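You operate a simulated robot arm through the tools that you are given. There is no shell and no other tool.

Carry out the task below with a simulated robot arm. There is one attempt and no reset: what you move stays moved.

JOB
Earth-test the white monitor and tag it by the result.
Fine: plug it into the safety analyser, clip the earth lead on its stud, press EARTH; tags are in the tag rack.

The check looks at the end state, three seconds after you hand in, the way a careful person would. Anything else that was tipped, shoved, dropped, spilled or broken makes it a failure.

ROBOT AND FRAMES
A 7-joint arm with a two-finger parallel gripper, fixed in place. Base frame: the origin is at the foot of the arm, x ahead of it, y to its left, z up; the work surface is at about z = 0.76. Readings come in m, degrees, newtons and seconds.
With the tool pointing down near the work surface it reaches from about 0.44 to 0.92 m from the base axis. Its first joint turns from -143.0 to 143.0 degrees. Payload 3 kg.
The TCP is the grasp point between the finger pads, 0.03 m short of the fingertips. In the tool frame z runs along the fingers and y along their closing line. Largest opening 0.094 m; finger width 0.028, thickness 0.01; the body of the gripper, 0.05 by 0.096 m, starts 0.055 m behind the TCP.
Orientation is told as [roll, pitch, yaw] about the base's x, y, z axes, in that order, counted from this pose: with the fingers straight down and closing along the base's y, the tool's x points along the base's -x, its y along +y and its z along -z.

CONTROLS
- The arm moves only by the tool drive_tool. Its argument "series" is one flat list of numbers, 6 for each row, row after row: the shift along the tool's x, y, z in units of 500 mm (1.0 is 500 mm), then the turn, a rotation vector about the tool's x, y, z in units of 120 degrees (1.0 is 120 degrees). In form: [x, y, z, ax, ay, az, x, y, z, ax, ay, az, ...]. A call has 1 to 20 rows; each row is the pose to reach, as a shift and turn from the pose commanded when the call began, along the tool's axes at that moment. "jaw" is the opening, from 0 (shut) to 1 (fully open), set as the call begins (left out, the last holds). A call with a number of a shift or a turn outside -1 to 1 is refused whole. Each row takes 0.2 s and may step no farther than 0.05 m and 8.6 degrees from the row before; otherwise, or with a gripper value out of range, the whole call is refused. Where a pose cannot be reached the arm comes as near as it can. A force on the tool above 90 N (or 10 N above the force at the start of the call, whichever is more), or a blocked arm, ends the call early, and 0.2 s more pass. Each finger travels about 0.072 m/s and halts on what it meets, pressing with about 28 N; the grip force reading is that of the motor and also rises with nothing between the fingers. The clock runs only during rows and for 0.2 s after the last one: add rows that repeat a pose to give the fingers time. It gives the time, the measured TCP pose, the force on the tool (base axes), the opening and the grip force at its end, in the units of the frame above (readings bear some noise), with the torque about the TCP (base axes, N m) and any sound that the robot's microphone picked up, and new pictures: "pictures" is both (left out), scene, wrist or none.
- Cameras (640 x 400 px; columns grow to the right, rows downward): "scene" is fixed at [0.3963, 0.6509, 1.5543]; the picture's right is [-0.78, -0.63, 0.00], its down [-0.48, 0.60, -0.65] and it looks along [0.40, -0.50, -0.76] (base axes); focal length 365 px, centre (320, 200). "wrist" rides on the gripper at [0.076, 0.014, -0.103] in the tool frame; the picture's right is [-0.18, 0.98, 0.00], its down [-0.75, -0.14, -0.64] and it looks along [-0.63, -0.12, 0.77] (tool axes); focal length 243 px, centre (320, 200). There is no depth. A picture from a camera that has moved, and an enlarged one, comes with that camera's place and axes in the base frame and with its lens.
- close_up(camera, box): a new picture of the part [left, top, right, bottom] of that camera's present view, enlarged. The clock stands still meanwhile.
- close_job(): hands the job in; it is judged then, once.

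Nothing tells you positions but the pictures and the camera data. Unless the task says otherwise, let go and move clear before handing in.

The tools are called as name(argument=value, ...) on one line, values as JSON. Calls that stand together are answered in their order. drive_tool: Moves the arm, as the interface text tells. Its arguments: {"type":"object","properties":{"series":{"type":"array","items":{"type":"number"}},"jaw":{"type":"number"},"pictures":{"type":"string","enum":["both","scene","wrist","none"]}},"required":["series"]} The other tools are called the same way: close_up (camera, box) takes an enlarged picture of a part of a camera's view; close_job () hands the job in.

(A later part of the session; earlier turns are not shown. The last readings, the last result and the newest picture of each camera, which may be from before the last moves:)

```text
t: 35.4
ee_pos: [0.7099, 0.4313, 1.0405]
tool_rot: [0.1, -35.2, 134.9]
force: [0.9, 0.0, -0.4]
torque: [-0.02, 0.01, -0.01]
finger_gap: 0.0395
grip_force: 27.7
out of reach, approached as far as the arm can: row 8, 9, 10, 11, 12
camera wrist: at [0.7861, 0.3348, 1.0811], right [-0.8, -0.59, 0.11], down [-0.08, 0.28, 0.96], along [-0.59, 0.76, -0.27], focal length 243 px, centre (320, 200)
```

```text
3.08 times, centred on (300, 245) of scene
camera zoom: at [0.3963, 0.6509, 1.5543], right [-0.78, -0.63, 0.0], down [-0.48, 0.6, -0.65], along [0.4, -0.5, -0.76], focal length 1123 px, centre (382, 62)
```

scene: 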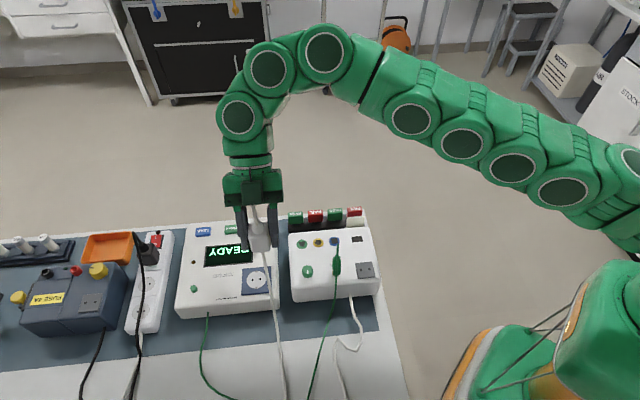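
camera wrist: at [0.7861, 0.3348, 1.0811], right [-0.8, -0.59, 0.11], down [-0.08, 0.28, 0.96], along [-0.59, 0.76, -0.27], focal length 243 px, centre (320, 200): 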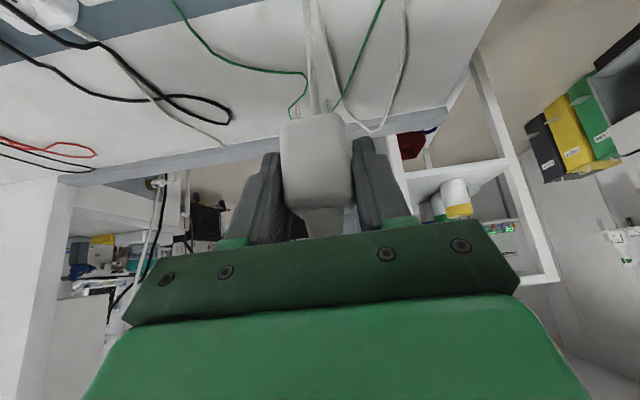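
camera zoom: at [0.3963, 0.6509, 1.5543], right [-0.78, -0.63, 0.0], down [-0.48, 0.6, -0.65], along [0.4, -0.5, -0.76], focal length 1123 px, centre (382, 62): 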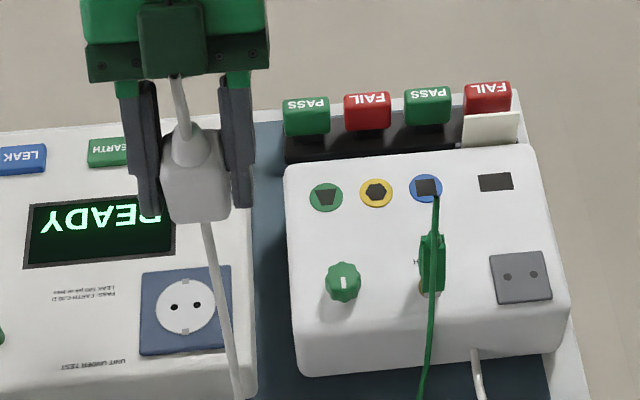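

The carry went fine, but at this height the arm is at its reach limit. I'll try descending, since lower down should bring the socket back within reach.

drive_tool(series=[0.0287, 0, 0.041, 0, 0, 0, 0.0573, 0, 0.0819, 0, 0, 0, 0.086, 0, 0.1229, 0, 0, 0, 0.1147, 0, 0.1638, 0, 0, 0, 0.1147, 0, 0.1638, 0, 0, 0], pictures="both")

close_up(camera="wrist", box=[220, 0, 440, 140])

```text
t: 36.6
ee_pos: [0.7109, 0.4293, 0.9371]
tool_rot: [0.1, -35.0, 134.9]
force: [-0.5, -0.5, -0.7]
torque: [-0.01, 0.0, -0.02]
finger_gap: 0.0397
grip_force: 28.0
camera wrist: at [0.7867, 0.3327, 0.9776], right [-0.8, -0.59, 0.11], down [-0.08, 0.28, 0.96], along [-0.59, 0.76, -0.27], focal length 243 px, centre (320, 200)
```

scene: 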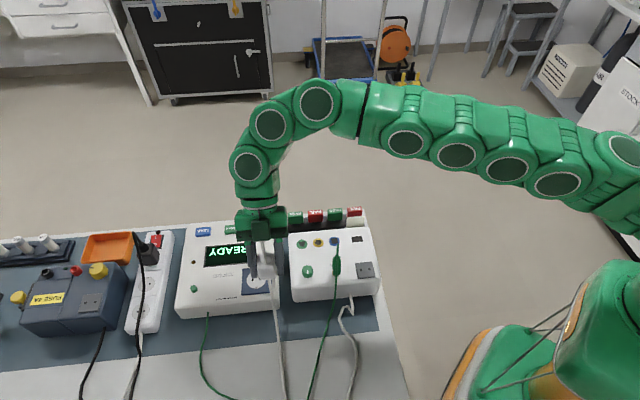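
wrist: 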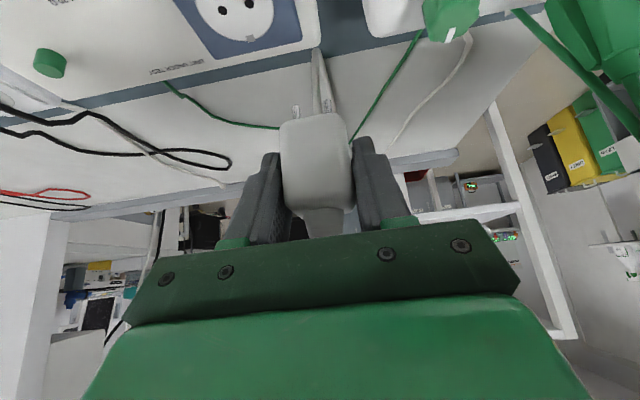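

```text
2.86 times, centred on (330, 70) of wrist
camera zoom: at [0.7867, 0.3327, 0.9776], right [-0.8, -0.59, 0.11], down [-0.08, 0.28, 0.96], along [-0.59, 0.76, -0.27], focal length 693 px, centre (291, 571)
```

zoom: 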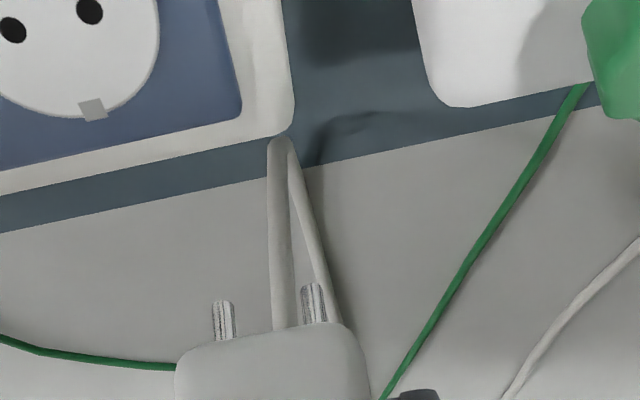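

drive_tool(series=[0.02, -0.0354, -0.014, 0, 0, 0, 0.04, -0.0708, -0.028, 0, 0, 0, 0.04, -0.0708, -0.028, 0, 0, 0], pictures="both")

close_up(camera="wrist", box=[220, 0, 380, 100])

```text
t: 37.4
ee_pos: [0.7431, 0.436, 0.9358]
tool_rot: [0.0, -35.0, 135.1]
force: [-0.4, -0.1, -1.2]
torque: [-0.01, 0.0, 0.02]
finger_gap: 0.0399
grip_force: 27.8
out of reach, approached as far as the arm can: row 2, 3
camera wrist: at [0.8184, 0.3401, 0.977], right [-0.8, -0.59, 0.1], down [-0.08, 0.28, 0.96], along [-0.59, 0.76, -0.27], focal length 243 px, centre (320, 200)
```

scene: 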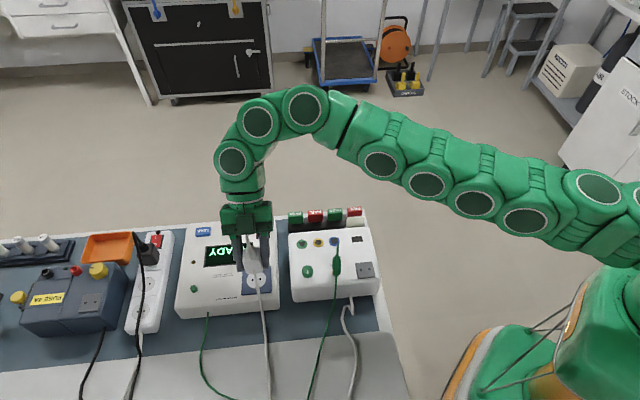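
wrist: 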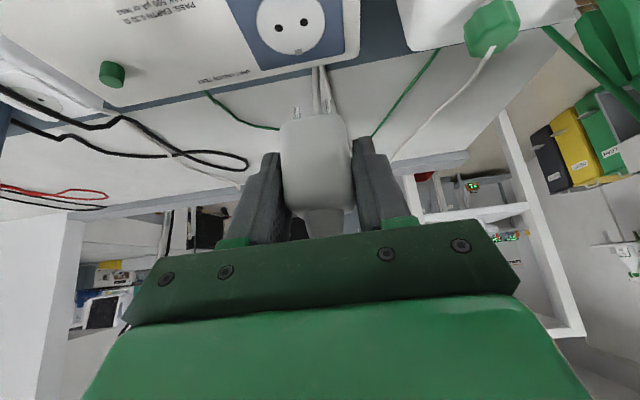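

```text
4.00 times, centred on (300, 50) of wrist
camera zoom: at [0.8184, 0.3401, 0.977], right [-0.8, -0.59, 0.1], down [-0.08, 0.28, 0.96], along [-0.59, 0.76, -0.27], focal length 970 px, centre (400, 800)
```

zoom: 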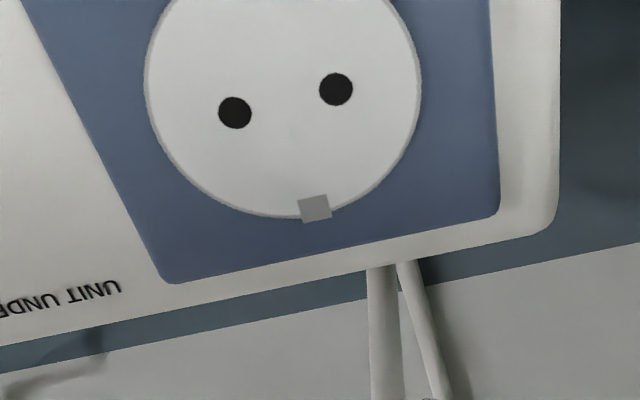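

The arm is just at its limit here, but my reach model says the socket is reachable below about z=0.89. The socket is about 5 mm further along +p. I'll descend to roughly 30 mm above the seat and then align.

drive_tool(series=[0.0252, 0, 0.036, 0, 0, 0, 0.0505, 0, 0.0721, 0, 0, 0, 0.0505, 0, 0.0721, 0, 0, 0], pictures="both")

close_up(camera="wrist", box=[240, 20, 400, 120])

close_up(camera="scene", box=[210, 230, 300, 310])

```text
t: 38.2
ee_pos: [0.743, 0.4341, 0.8924]
tool_rot: [0.0, -35.1, 134.9]
force: [-0.1, 0.9, -0.7]
torque: [0.0, 0.01, 0.0]
finger_gap: 0.0395
grip_force: 28.0
camera wrist: at [0.8184, 0.3376, 0.9337], right [-0.8, -0.59, 0.11], down [-0.08, 0.28, 0.96], along [-0.59, 0.76, -0.27], focal length 243 px, centre (320, 200)
```

scene: 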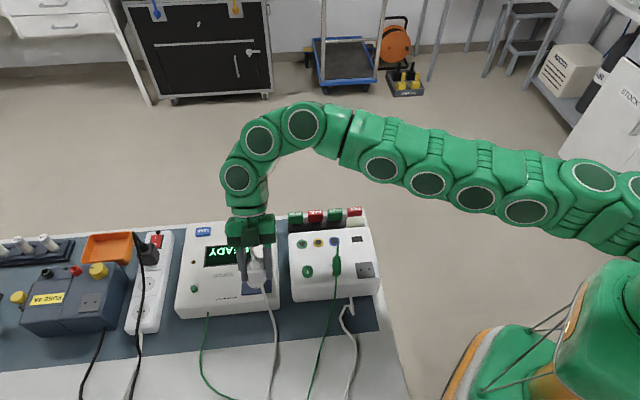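
wrist: 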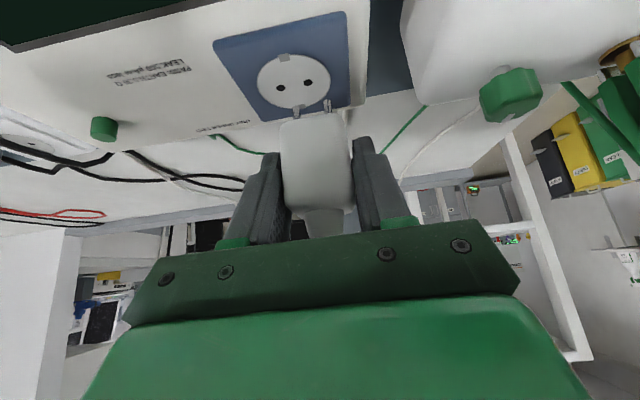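

```text
4.00 times, centred on (320, 70) of wrist
camera zoom: at [0.8184, 0.3376, 0.9337], right [-0.8, -0.59, 0.11], down [-0.08, 0.28, 0.96], along [-0.59, 0.76, -0.27], focal length 970 px, centre (320, 720)
```

zoom: 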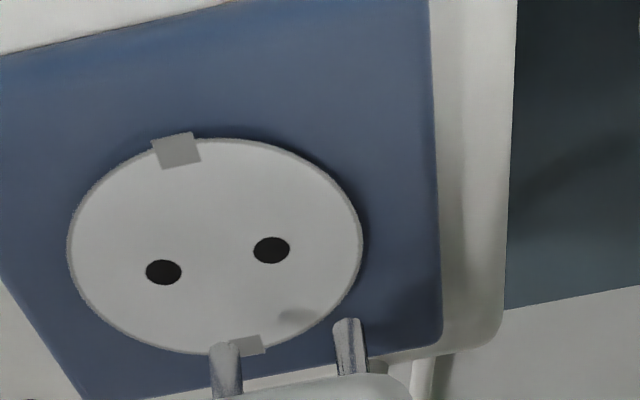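

```text
5.00 times, centred on (255, 270) of scene
camera zoom: at [0.3963, 0.6509, 1.5543], right [-0.78, -0.63, 0.0], down [-0.48, 0.6, -0.65], along [0.4, -0.5, -0.76], focal length 1825 px, centre (645, -150)
```

zoom: 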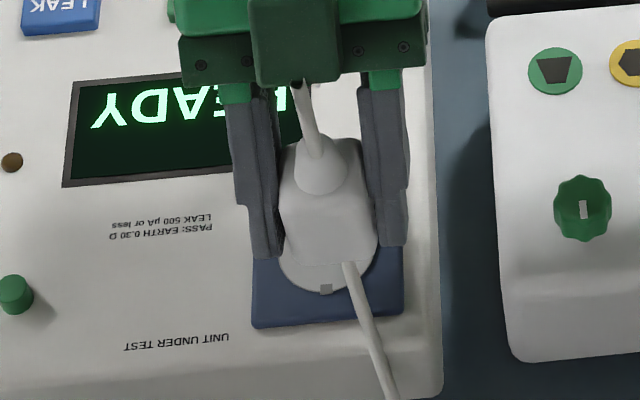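

The pins and the socket holes are both visible now. Combining both cameras, I need about +6 mm in p and −5 mm in q before inserting.

drive_tool(series=[0.0082, -0.0118, -0.0057, 0, 0, 0, 0.0082, -0.0118, -0.0057, 0, 0, 0], pictures="both")

close_up(camera="wrist", box=[260, 50, 360, 125])

close_up(camera="scene", box=[225, 245, 289, 300])

```text
t: 38.8
ee_pos: [0.7499, 0.4342, 0.8927]
tool_rot: [0.1, -34.9, 135.0]
force: [1.2, 0.0, -1.8]
torque: [0.01, -0.04, -0.01]
finger_gap: 0.0396
grip_force: 27.9
camera wrist: at [0.8256, 0.3375, 0.9336], right [-0.8, -0.59, 0.11], down [-0.08, 0.28, 0.96], along [-0.59, 0.76, -0.27], focal length 243 px, centre (320, 200)
```

scene: 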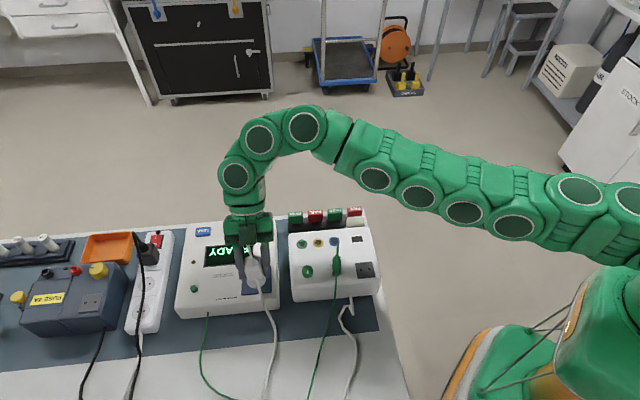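
wrist: 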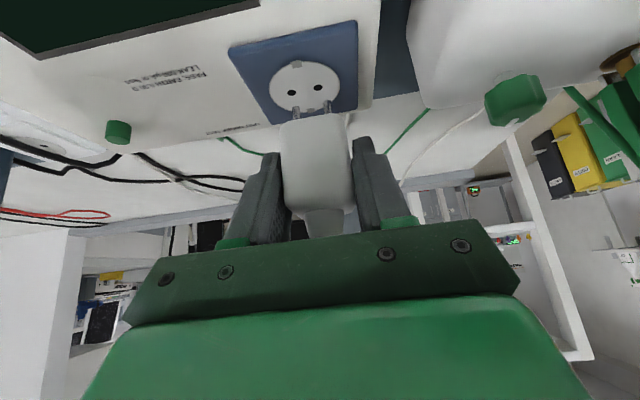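

```text
5.33 times, centred on (310, 88) of wrist
camera zoom: at [0.8256, 0.3375, 0.9336], right [-0.8, -0.59, 0.11], down [-0.08, 0.28, 0.96], along [-0.59, 0.76, -0.27], focal length 1294 px, centre (373, 800)
```

zoom: 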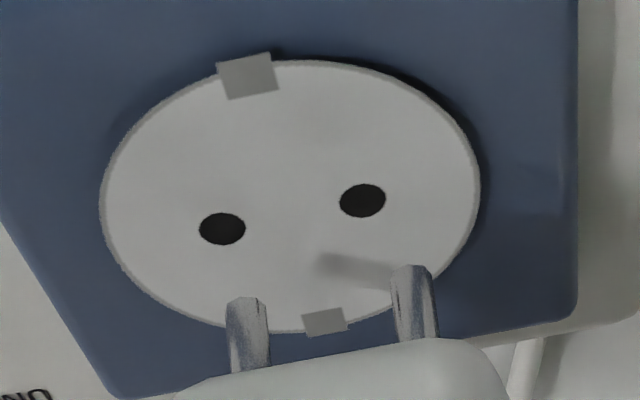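

```text
7.27 times, centred on (257, 272) of scene
camera zoom: at [0.3963, 0.6509, 1.5543], right [-0.78, -0.63, 0.0], down [-0.48, 0.6, -0.65], along [0.4, -0.5, -0.76], focal length 2655 px, centre (778, -327)
```

zoom: 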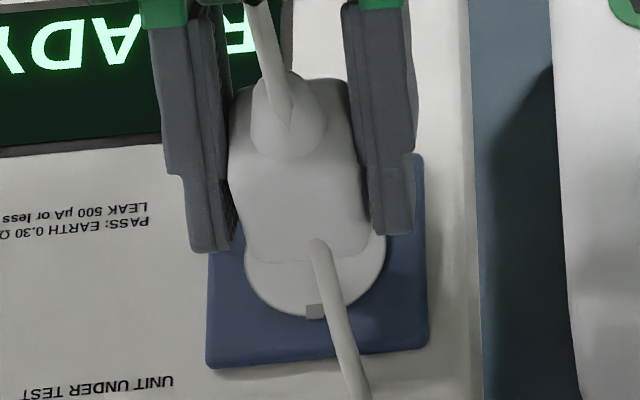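

The pins are about 10 to 14 mm above the socket face. I'll shift about 3 mm toward +p and lower another 6 mm to reduce the parallax before judging the alignment.

drive_tool(series=[0.0034, -0.0064, 0.0049, 0, 0, 0, 0.0069, -0.0064, 0.0098, 0, 0, 0, 0.0069, -0.0064, 0.0098, 0, 0, 0], pictures="none")

close_up(camera="wrist", box=[270, 60, 350, 125])

close_up(camera="scene", box=[225, 245, 289, 300])

```text
t: 39.6
ee_pos: [0.7498, 0.4352, 0.8866]
tool_rot: [0.1, -35.1, 134.9]
force: [0.4, 0.0, -0.5]
torque: [-0.04, 0.01, 0.01]
finger_gap: 0.04
grip_force: 27.7
out of reach, approached as far as the arm can: row 1, 2, 3
```

```text
6.15 times, centred on (310, 92) of wrist
camera zoom: at [0.8257, 0.3397, 0.9276], right [-0.8, -0.59, 0.11], down [-0.07, 0.28, 0.96], along [-0.59, 0.76, -0.27], focal length 1493 px, centre (382, 862)
```

zoom: 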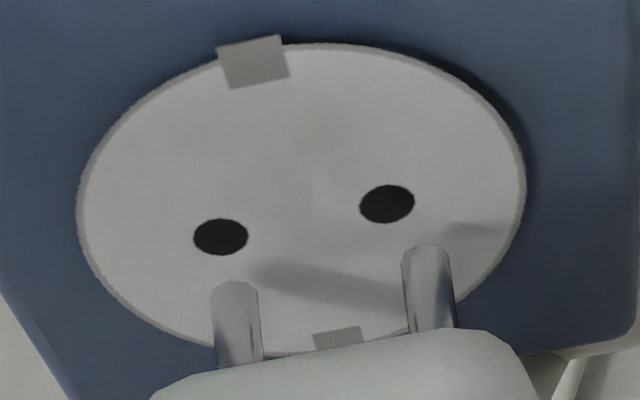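

```text
7.27 times, centred on (257, 272) of scene
camera zoom: at [0.3963, 0.6509, 1.5543], right [-0.78, -0.63, 0.0], down [-0.48, 0.6, -0.65], along [0.4, -0.5, -0.76], focal length 2655 px, centre (778, -327)
```

zoom: 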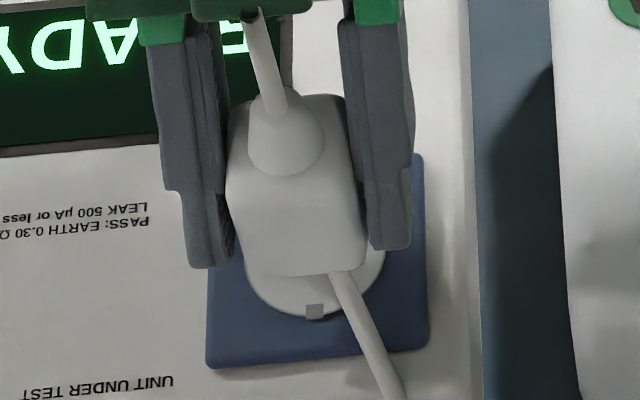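

drive_tool(series=[0.0013, -0.004, 0.0089, 0, 0, 0, 0.0013, -0.004, 0.0089, 0, 0, 0], pictures="none")

close_up(camera="wrist", box=[270, 60, 350, 125])

close_up(camera="scene", box=[225, 245, 289, 300])

```text
t: 40.2
ee_pos: [0.7494, 0.4389, 0.8851]
tool_rot: [0.0, -35.0, 135.0]
force: [-0.1, 0.1, -1.8]
torque: [0.02, 0.04, 0.01]
finger_gap: 0.0399
grip_force: 27.8
```

```text
6.15 times, centred on (310, 92) of wrist
camera zoom: at [0.826, 0.3422, 0.9253], right [-0.8, -0.59, 0.1], down [-0.08, 0.28, 0.96], along [-0.59, 0.76, -0.27], focal length 1493 px, centre (382, 862)
```

zoom: 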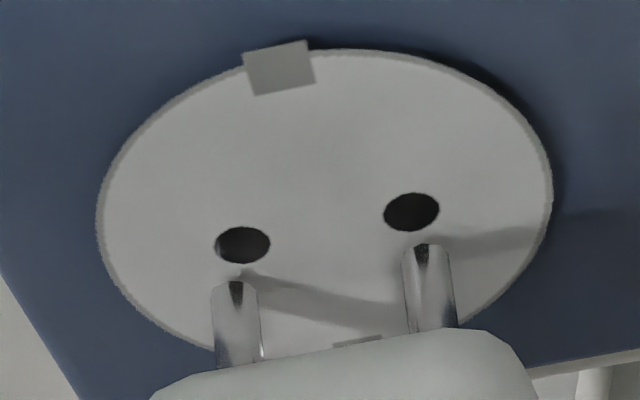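

```text
7.27 times, centred on (257, 272) of scene
camera zoom: at [0.3963, 0.6509, 1.5543], right [-0.78, -0.63, 0.0], down [-0.48, 0.6, -0.65], along [0.4, -0.5, -0.76], focal length 2655 px, centre (778, -327)
```

zoom: 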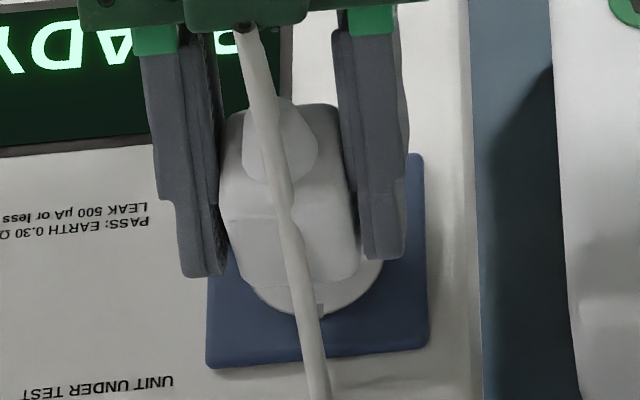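

The alignment along p now looks centred. I'll lower another 3 mm and re-check the q direction.

drive_tool(series=[0.0034, 0, 0.0049, 0, 0, 0, 0.0034, 0, 0.0049, 0, 0, 0], pictures="none")

close_up(camera="wrist", box=[270, 60, 350, 125])

```text
t: 40.8
ee_pos: [0.751, 0.4399, 0.8802]
tool_rot: [0.0, -34.9, 134.9]
force: [0.3, -0.8, -0.2]
torque: [0.05, -0.02, 0.01]
finger_gap: 0.0397
grip_force: 28.1
```

```text
6.15 times, centred on (310, 92) of wrist
camera zoom: at [0.8266, 0.3419, 0.9218], right [-0.8, -0.59, 0.11], down [-0.08, 0.28, 0.96], along [-0.59, 0.76, -0.27], focal length 1493 px, centre (382, 862)
```

zoom: 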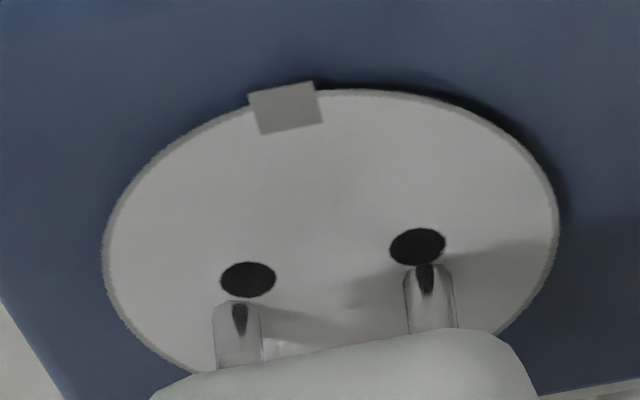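

drive_tool(series=[-0.0046, 0, -0.0066, 0, 0, 0, 0.0003, 0, -0.01, 0, 0, 0, 0.0003, 0, -0.01, 0, 0, 0], pictures="none")

close_up(camera="wrist", box=[270, 60, 350, 125])

close_up(camera="scene", box=[225, 245, 289, 300])

```text
t: 41.6
ee_pos: [0.7511, 0.438, 0.8837]
tool_rot: [0.0, -35.1, 134.9]
force: [-1.6, 0.4, -1.0]
torque: [-0.02, -0.03, 0.01]
finger_gap: 0.04
grip_force: 28.2
```

```text
6.15 times, centred on (310, 92) of wrist
camera zoom: at [0.8267, 0.3403, 0.9257], right [-0.8, -0.59, 0.11], down [-0.08, 0.28, 0.96], along [-0.59, 0.76, -0.26], focal length 1493 px, centre (382, 862)
```

zoom: 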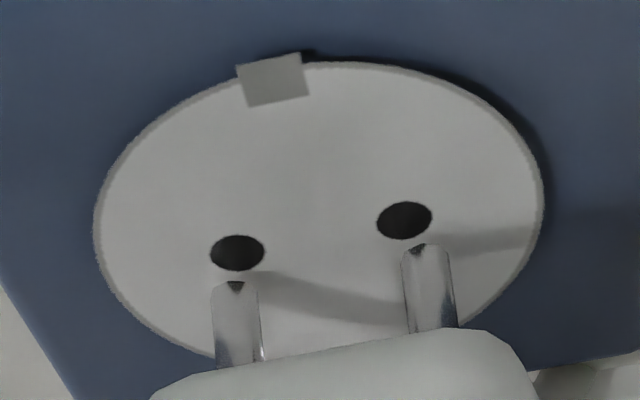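

```text
7.27 times, centred on (257, 272) of scene
camera zoom: at [0.3963, 0.6509, 1.5543], right [-0.78, -0.63, 0.0], down [-0.48, 0.6, -0.65], along [0.4, -0.5, -0.76], focal length 2655 px, centre (778, -327)
```

zoom: 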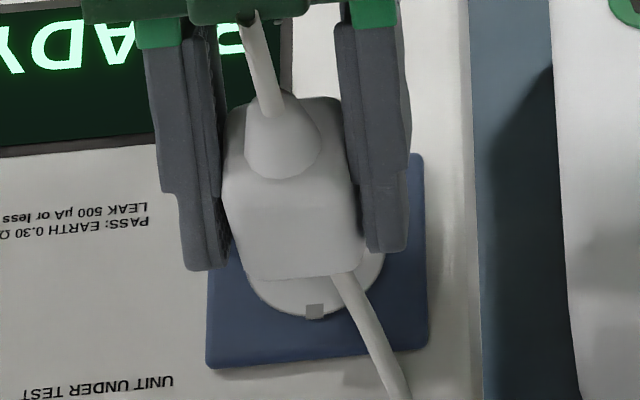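

drive_tool(series=[0.0041, 0, -0.0029, 0, 0, 0, 0.0041, 0, -0.0029, 0, 0, 0], pictures="none")

close_up(camera="wrist", box=[270, 60, 350, 125])

```text
t: 42.2
ee_pos: [0.7504, 0.4337, 0.8867]
tool_rot: [0.1, -34.9, 135.0]
force: [0.1, -0.5, -0.3]
torque: [-0.02, 0.02, -0.02]
finger_gap: 0.0399
grip_force: 27.8
```

```text
6.15 times, centred on (310, 92) of wrist
camera zoom: at [0.8258, 0.3384, 0.9266], right [-0.8, -0.59, 0.11], down [-0.08, 0.28, 0.96], along [-0.59, 0.76, -0.27], focal length 1493 px, centre (382, 862)
```

zoom: 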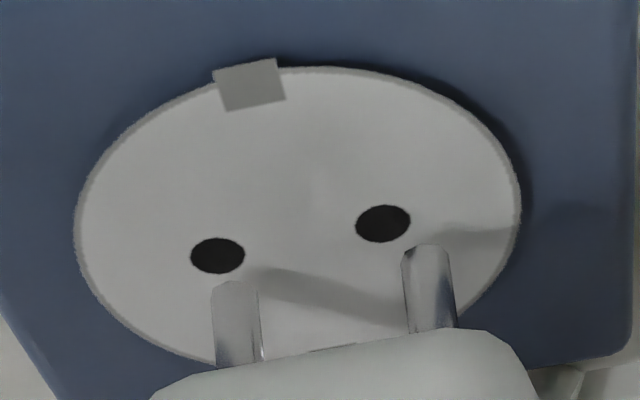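

At this point the arm is truly at its reach limit and drifts back along p. A Schuko plug fits either way round, so I'll back off, turn the plug 180° so the arm comes from the rear side with plenty of reach, and insert from there. First I'll lift away.

drive_tool(series=[-0.0508, 0, -0.0378, 0, 0, 0, -0.118, 0.04, -0.064, 0, 0, 0, -0.1847, 0.0849, -0.085, 0, 0, 0, -0.2515, 0.1297, -0.106, 0, 0, 0, -0.3182, 0.1746, -0.127, 0, 0, 0, -0.3182, 0.1746, -0.127, 0, 0, 0], pictures="scene")

```text
t: 43.6
ee_pos: [0.6269, 0.4393, 1.0279]
tool_rot: [0.1, -35.0, 134.9]
force: [-0.1, -0.1, 0.7]
torque: [0.0, -0.01, 0.01]
finger_gap: 0.04
grip_force: 28.0
```

scene: 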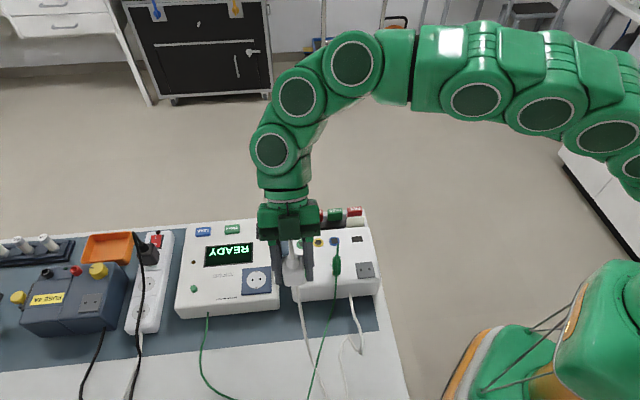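

drive_tool(series=[0, 0, 0, 0.03911, 0, 0.05585, 0, 0, 0, 0.07822, 0, 0.11171, 0, 0, 0, 0.11733, 0, 0.16756, 0, 0, 0, 0.15644, 0, 0.22342, 0, 0, 0, 0.19555, 0, 0.27927, 0, 0, 0, 0.23465, 0, 0.33513, 0, 0, 0, 0.27376, 0, 0.39098, 0, 0, 0, 0.31287, 0, 0.44684, 0, 0, 0, 0.35198, 0, 0.50269, 0, 0, 0, 0.39109, 0, 0.55855, 0, 0, 0, 0.4302, 0, 0.6144, 0, 0, 0, 0.4302, 0, 0.6144], pictures="scene")

drive_tool(series=[0, 0, 0, 0.03911, 0, 0.05585, 0, 0, 0, 0.07822, 0, 0.11171, 0, 0, 0, 0.11733, 0, 0.16756, 0, 0, 0, 0.15644, 0, 0.22342, 0, 0, 0, 0.19555, 0, 0.27927, 0, 0, 0, 0.23465, 0, 0.33513, 0, 0, 0, 0.27376, 0, 0.39098, 0, 0, 0, 0.31287, 0, 0.44684, 0, 0, 0, 0.35198, 0, 0.50269, 0, 0, 0, 0.39109, 0, 0.55855, 0, 0, 0, 0.4302, 0, 0.6144, 0, 0, 0, 0.4302, 0, 0.6144], pictures="both")

```text
t: 46.2
ee_pos: [0.6255, 0.4396, 1.0265]
tool_rot: [0.0, -34.8, 44.9]
force: [-0.3, -0.8, -0.4]
torque: [0.01, -0.02, 0.03]
finger_gap: 0.0397
grip_force: 27.6
```

scene: 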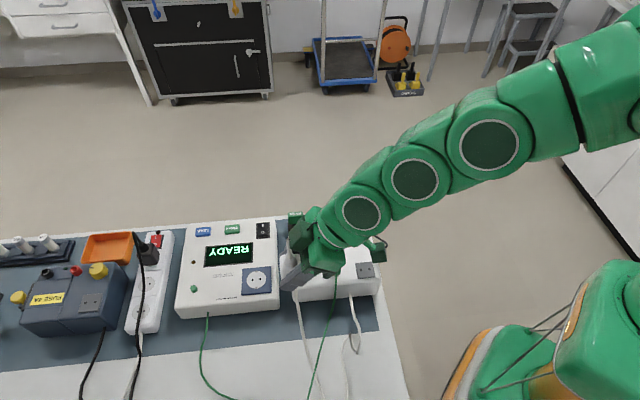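

```text
t: 48.8
ee_pos: [0.6248, 0.44, 1.0283]
tool_rot: [0.0, -35.0, -45.1]
force: [-0.1, -0.7, -0.4]
torque: [0.03, -0.01, -0.01]
finger_gap: 0.0396
grip_force: 27.7
camera wrist: at [0.5496, 0.5349, 1.0692], right [0.8, 0.59, 0.11], down [0.08, -0.28, 0.96], along [0.59, -0.76, -0.27], focal length 243 px, centre (320, 200)
```

scene: 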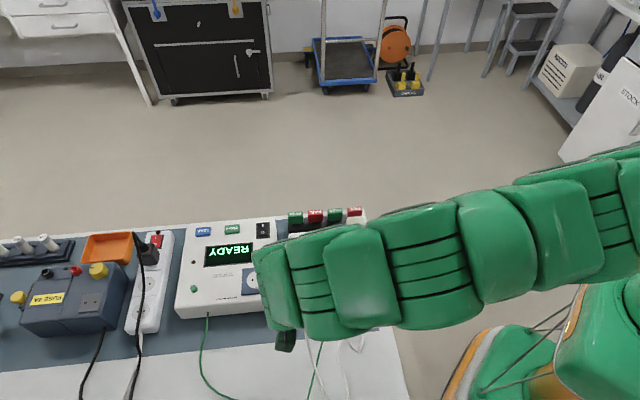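
wrist: 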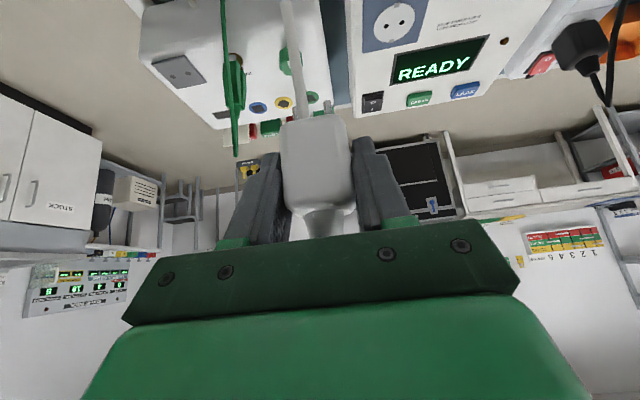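

The wrist has turned round cleanly. I'll move over the socket at (p≈0.842, q≈−0.2225) and come down to a hover.

drive_tool(series=[-0.0371, 0.0443, 0.026, 0, 0, 0, -0.0742, 0.0886, 0.052, 0, 0, 0, -0.1113, 0.1329, 0.078, 0, 0, 0, -0.1484, 0.1772, 0.104, 0, 0, 0, -0.1111, 0.1772, 0.1573, 0, 0, 0, -0.0739, 0.1772, 0.2105, 0, 0, 0, -0.0366, 0.1772, 0.2638, 0, 0, 0, -0.0366, 0.1772, 0.2638, 0, 0, 0], pictures="both")

close_up(camera="wrist", box=[250, 0, 400, 125])

```text
t: 50.6
ee_pos: [0.753, 0.4383, 0.9293]
tool_rot: [0.0, -35.0, -45.0]
force: [-0.4, -0.3, -0.7]
torque: [0.02, -0.02, 0.04]
finger_gap: 0.0399
grip_force: 28.3
camera wrist: at [0.6776, 0.5336, 0.9698], right [0.8, 0.59, 0.11], down [0.08, -0.28, 0.96], along [0.59, -0.76, -0.27], focal length 243 px, centre (320, 200)
```

scene: 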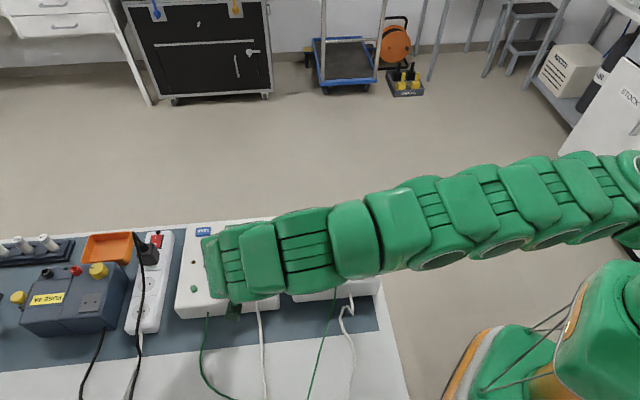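
wrist: 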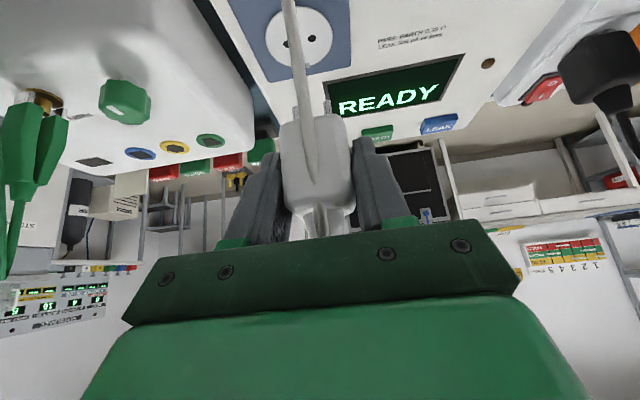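

```text
3.20 times, centred on (325, 62) of wrist
camera zoom: at [0.6776, 0.5336, 0.9698], right [0.8, 0.59, 0.11], down [0.08, -0.28, 0.96], along [0.59, -0.76, -0.27], focal length 776 px, centre (304, 640)
```

zoom: 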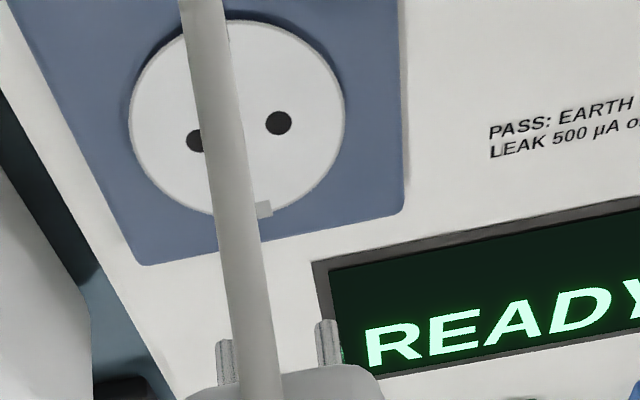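

drive_tool(series=[0.025, -0.0062, 0.0312, 0, 0, 0, 0.048, -0.0062, 0.064, 0, 0, 0, 0.048, -0.0062, 0.064, 0, 0, 0], pictures="wrist")

close_up(camera="wrist", box=[258, 60, 362, 125])

```text
t: 51.4
ee_pos: [0.7497, 0.4374, 0.8905]
tool_rot: [0.0, -35.1, -45.0]
force: [0.0, -0.5, -0.9]
torque: [0.0, 0.03, -0.01]
finger_gap: 0.0398
grip_force: 27.8
camera wrist: at [0.6733, 0.5317, 0.9317], right [0.8, 0.59, 0.11], down [0.08, -0.28, 0.96], along [0.59, -0.76, -0.27], focal length 243 px, centre (320, 200)
```

wrist: 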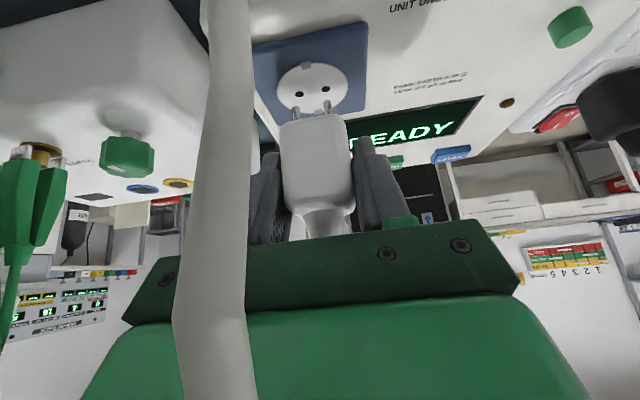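

```text
6.15 times, centred on (310, 92) of wrist
camera zoom: at [0.6733, 0.5317, 0.9317], right [0.8, 0.59, 0.11], down [0.08, -0.28, 0.96], along [0.59, -0.76, -0.27], focal length 1493 px, centre (382, 862)
```

zoom: 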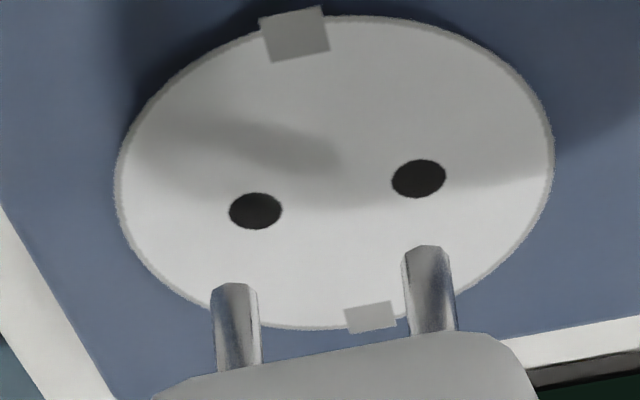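

drive_tool(series=[0.0074, 0.003, 0.0071, 0, 0, 0, 0.0074, 0.003, 0.0071, 0, 0, 0], pictures="none")

close_up(camera="wrist", box=[258, 60, 362, 125])

```text
t: 52.0
ee_pos: [0.7487, 0.4387, 0.8862]
tool_rot: [-0.1, -35.0, -45.0]
force: [-1.0, 0.0, -1.2]
torque: [-0.01, 0.0, 0.02]
finger_gap: 0.0394
grip_force: 28.4
```

```text
6.15 times, centred on (310, 92) of wrist
camera zoom: at [0.6737, 0.5328, 0.9269], right [0.8, 0.59, 0.11], down [0.08, -0.28, 0.96], along [0.59, -0.76, -0.27], focal length 1493 px, centre (382, 862)
```

zoom: 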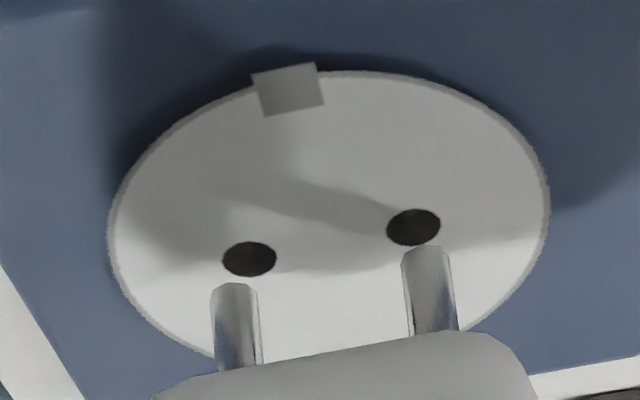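

drive_tool(series=[0.0044, 0.0008, 0.0042, 0, 0, 0, 0.0044, 0.0008, 0.0042, 0, 0, 0], pictures="none")

close_up(camera="wrist", box=[258, 60, 362, 125])

```text
t: 52.6
ee_pos: [0.7482, 0.4382, 0.8823]
tool_rot: [0.0, -35.0, -45.0]
force: [-0.5, 0.9, -0.9]
torque: [-0.01, 0.0, -0.01]
finger_gap: 0.0399
grip_force: 28.0
```

```text
6.15 times, centred on (310, 92) of wrist
camera zoom: at [0.6736, 0.5334, 0.9235], right [0.8, 0.59, 0.11], down [0.08, -0.28, 0.96], along [0.59, -0.76, -0.27], focal length 1493 px, centre (382, 862)
```

zoom: 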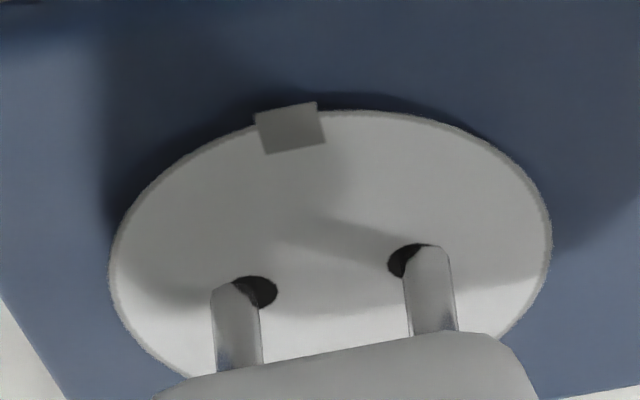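

The pins are now centred over the holes. I'll lower gently in small steps and watch the force.

drive_tool(series=[0.00344, 0, 0.00492, 0, 0, 0, 0.00344, 0, 0.00492, 0, 0, 0], pictures="none")

close_up(camera="wrist", box=[258, 60, 362, 125])

```text
t: 53.2
ee_pos: [0.7482, 0.4394, 0.8792]
tool_rot: [-0.1, -35.0, -44.9]
force: [-0.1, -0.2, -0.6]
torque: [-0.01, -0.01, -0.01]
finger_gap: 0.0398
grip_force: 27.6
```

```text
6.15 times, centred on (310, 92) of wrist
camera zoom: at [0.6732, 0.534, 0.9204], right [0.8, 0.59, 0.11], down [0.08, -0.28, 0.96], along [0.59, -0.76, -0.27], focal length 1493 px, centre (382, 862)
```

zoom: 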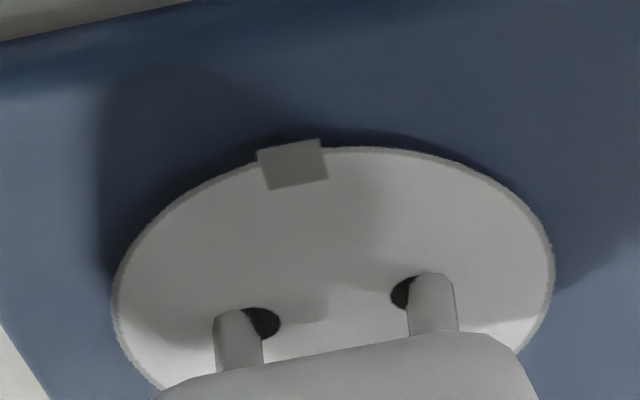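

drive_tool(series=[0.0023, 0, 0.0033, 0, 0, 0, 0.0046, 0, 0.0066, 0, 0, 0, 0.0046, 0, 0.0066, 0, 0, 0], pictures="none")

drive_tool(series=[0.0023, 0, 0.0033, 0, 0, 0, 0.0046, 0, 0.0066, 0, 0, 0, 0.0046, 0, 0.0066, 0, 0, 0], pictures="none")

close_up(camera="wrist", box=[258, 60, 362, 125])

```text
t: 54.0
ee_pos: [0.7486, 0.4399, 0.8749]
tool_rot: [0.1, -35.0, -45.0]
force: [-0.1, 0.3, -2.2]
torque: [0.06, 0.0, -0.02]
finger_gap: 0.0395
grip_force: 27.9
```

```text
t: 54.8
ee_pos: [0.7484, 0.4407, 0.8714]
tool_rot: [0.0, -35.0, -45.0]
force: [1.1, 0.2, -1.2]
torque: [0.02, -0.05, 0.03]
finger_gap: 0.0398
grip_force: 27.7
```

```text
6.15 times, centred on (310, 92) of wrist
camera zoom: at [0.6733, 0.5348, 0.9124], right [0.8, 0.59, 0.11], down [0.08, -0.28, 0.96], along [0.59, -0.76, -0.27], focal length 1493 px, centre (382, 862)
```

zoom: 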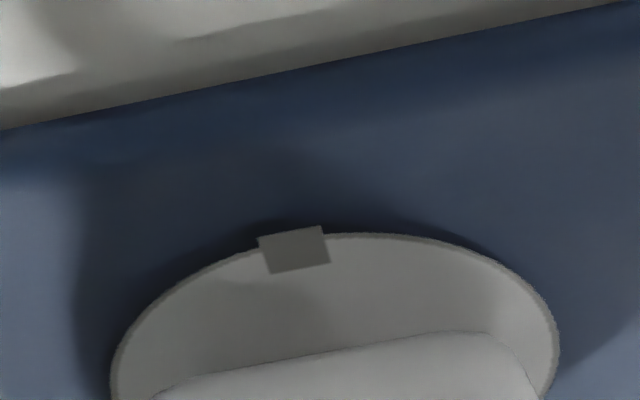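

drive_tool(series=[0.0023, 0, 0.0033, 0, 0, 0, 0.0023, 0, 0.0033, 0, 0, 0], pictures="none")

drive_tool(series=[0.0023, 0, 0.0033, 0, 0, 0, 0.0023, 0, 0.0033, 0, 0, 0], pictures="none")

drive_tool(series=[0.0023, 0, 0.0033, 0, 0, 0, 0.0023, 0, 0.0033, 0, 0, 0], pictures="both")

close_up(camera="wrist", box=[258, 60, 362, 125])

```text
t: 55.4
ee_pos: [0.7484, 0.4384, 0.8701]
tool_rot: [0.0, -35.0, -45.0]
force: [0.8, 1.1, -1.3]
torque: [0.0, -0.03, 0.03]
finger_gap: 0.0397
grip_force: 27.6
```

```text
t: 56.0
ee_pos: [0.7497, 0.4391, 0.867]
tool_rot: [0.0, -35.0, -45.0]
force: [0.9, 0.5, -2.2]
torque: [-0.05, 0.0, -0.02]
finger_gap: 0.0399
grip_force: 28.2
```

```text
t: 56.6
ee_pos: [0.748, 0.4392, 0.8663]
tool_rot: [0.0, -35.0, -45.0]
force: [-0.5, -0.5, -0.6]
torque: [0.01, 0.03, 0.0]
finger_gap: 0.0398
grip_force: 28.0
camera wrist: at [0.6736, 0.5337, 0.9067], right [0.8, 0.59, 0.11], down [0.08, -0.28, 0.96], along [0.59, -0.76, -0.27], focal length 243 px, centre (320, 200)
```

scene: 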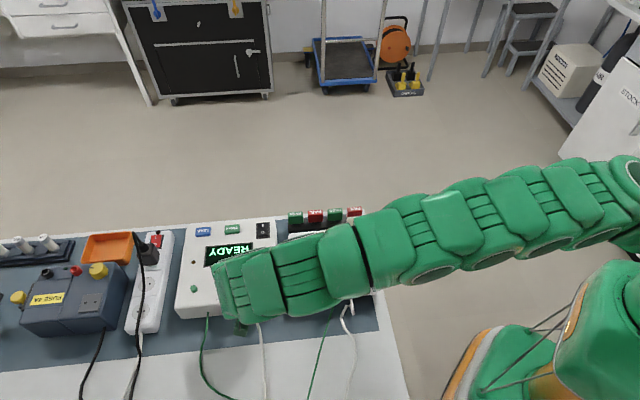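
wrist: 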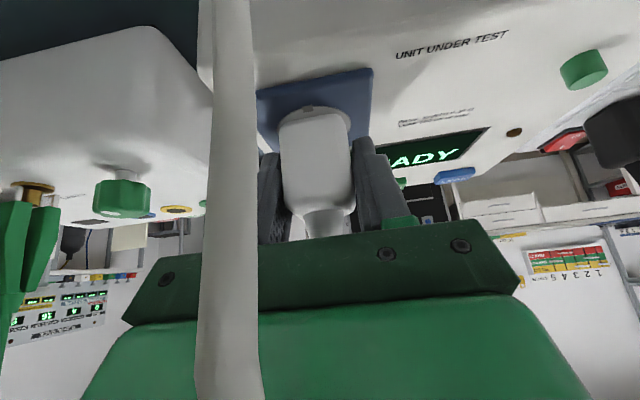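

```text
6.15 times, centred on (310, 92) of wrist
camera zoom: at [0.6736, 0.5337, 0.9067], right [0.8, 0.59, 0.11], down [0.08, -0.28, 0.96], along [0.59, -0.76, -0.27], focal length 1493 px, centre (382, 862)
```

zoom: 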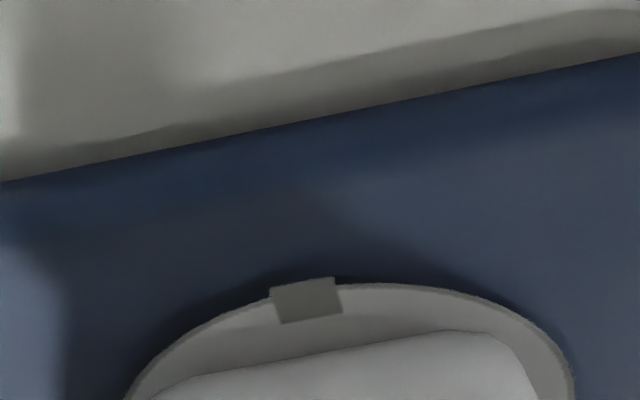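

drive_tool(series=[0.0023, 0, 0.0033, 0, 0, 0, 0.0023, 0, 0.0033, 0, 0, 0], pictures="none")

drive_tool(series=[0.0023, 0, 0.0033, 0, 0, 0, 0.0023, 0, 0.0033, 0, 0, 0], pictures="none")

close_up(camera="wrist", box=[258, 60, 362, 125])

```text
t: 57.2
ee_pos: [0.7501, 0.4388, 0.8638]
tool_rot: [0.1, -35.0, -45.1]
force: [-4.4, -4.0, 18.8]
torque: [-0.2, -0.03, 0.06]
finger_gap: 0.04
grip_force: 27.9
```

```text
t: 57.8
ee_pos: [0.7479, 0.4384, 0.8628]
tool_rot: [0.1, -35.0, -45.0]
force: [5.5, 4.4, 22.3]
torque: [0.04, 0.02, 0.0]
finger_gap: 0.0396
grip_force: 27.8
```

```text
6.15 times, centred on (310, 92) of wrist
camera zoom: at [0.6733, 0.5339, 0.903], right [0.8, 0.59, 0.11], down [0.07, -0.28, 0.96], along [0.59, -0.76, -0.27], focal length 1493 px, centre (382, 862)
```

zoom: 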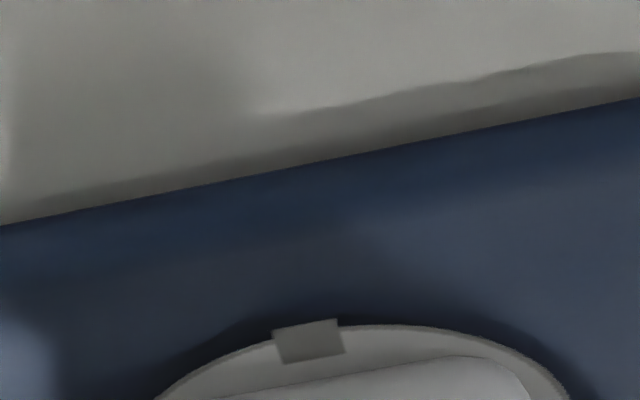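

close_up(camera="wrist", box=[240, 70, 400, 240])

close_up(camera="scene", box=[160, 200, 400, 340])

```text
2.35 times, centred on (320, 155) of wrist
camera zoom: at [0.6733, 0.5339, 0.903], right [0.8, 0.59, 0.11], down [0.07, -0.28, 0.96], along [0.59, -0.76, -0.27], focal length 571 px, centre (320, 306)
```

zoom: 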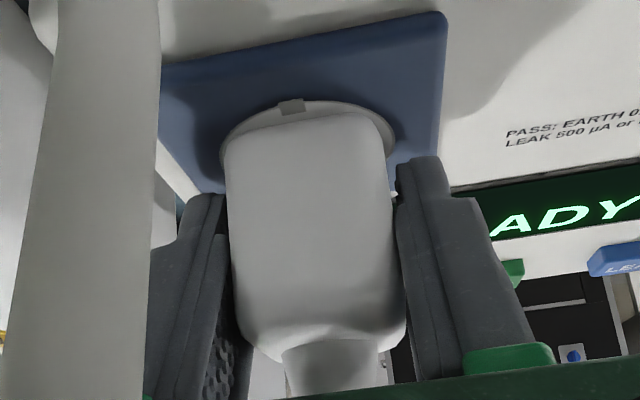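

```text
2.67 times, centred on (280, 270) of scene
camera zoom: at [0.3963, 0.6509, 1.5543], right [-0.78, -0.63, 0.0], down [-0.48, 0.6, -0.65], along [0.4, -0.5, -0.76], focal length 973 px, centre (427, 13)
```

zoom: 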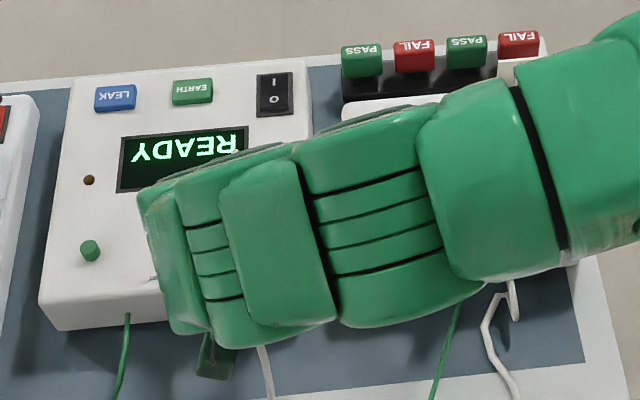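

The plug has bottomed out with about 20 N and its base is on the socket disc. I'll open the fingers and check that it stays put.

drive_tool(series=[-0.0011, 0, -0.0016, 0, 0, 0, -0.0011, 0, -0.0016, 0, 0, 0], pictures="none")

drive_tool(series=[0, 0, 0, 0, 0, 0, 0, 0, 0, 0, 0, 0, 0, 0, 0, 0, 0, 0], jaw=0.7, pictures="both")

close_up(camera="wrist", box=[240, 70, 400, 240])

```text
t: 58.4
ee_pos: [0.7481, 0.4383, 0.8623]
tool_rot: [-0.1, -34.9, -45.0]
force: [23.1, 9.3, -2.7]
torque: [-0.09, -0.28, -0.15]
finger_gap: 0.0399
grip_force: 28.0
```

```text
t: 59.2
ee_pos: [0.7492, 0.4388, 0.8632]
tool_rot: [0.0, -35.1, -45.1]
force: [-0.3, 0.0, -0.6]
torque: [0.0, -0.01, -0.04]
finger_gap: 0.066
grip_force: 0.0
camera wrist: at [0.673, 0.534, 0.9039], right [0.8, 0.59, 0.1], down [0.08, -0.28, 0.96], along [0.59, -0.76, -0.27], focal length 243 px, centre (320, 200)
```

scene: 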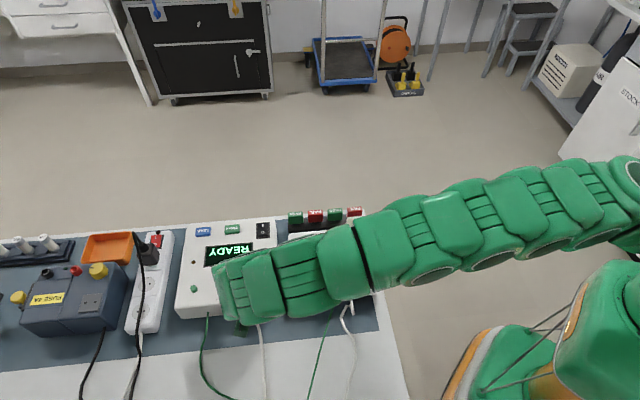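
wrist: 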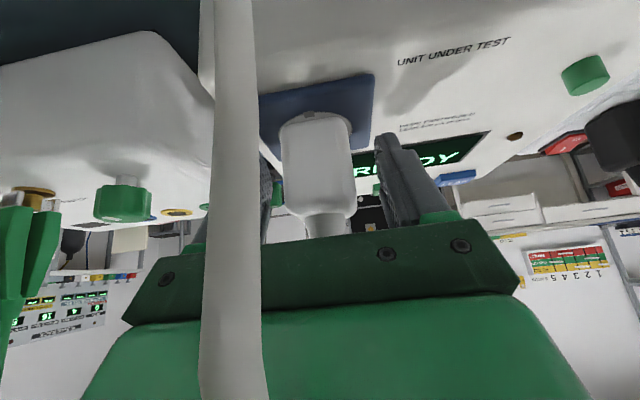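

```text
2.35 times, centred on (320, 155) of wrist
camera zoom: at [0.673, 0.534, 0.9039], right [0.8, 0.59, 0.1], down [0.08, -0.28, 0.96], along [0.59, -0.76, -0.27], focal length 571 px, centre (320, 306)
```

zoom: 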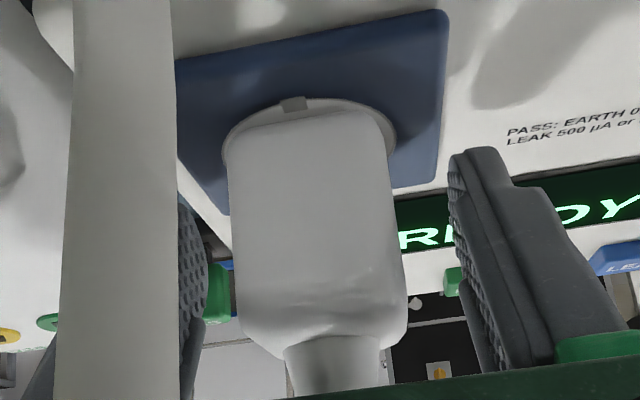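

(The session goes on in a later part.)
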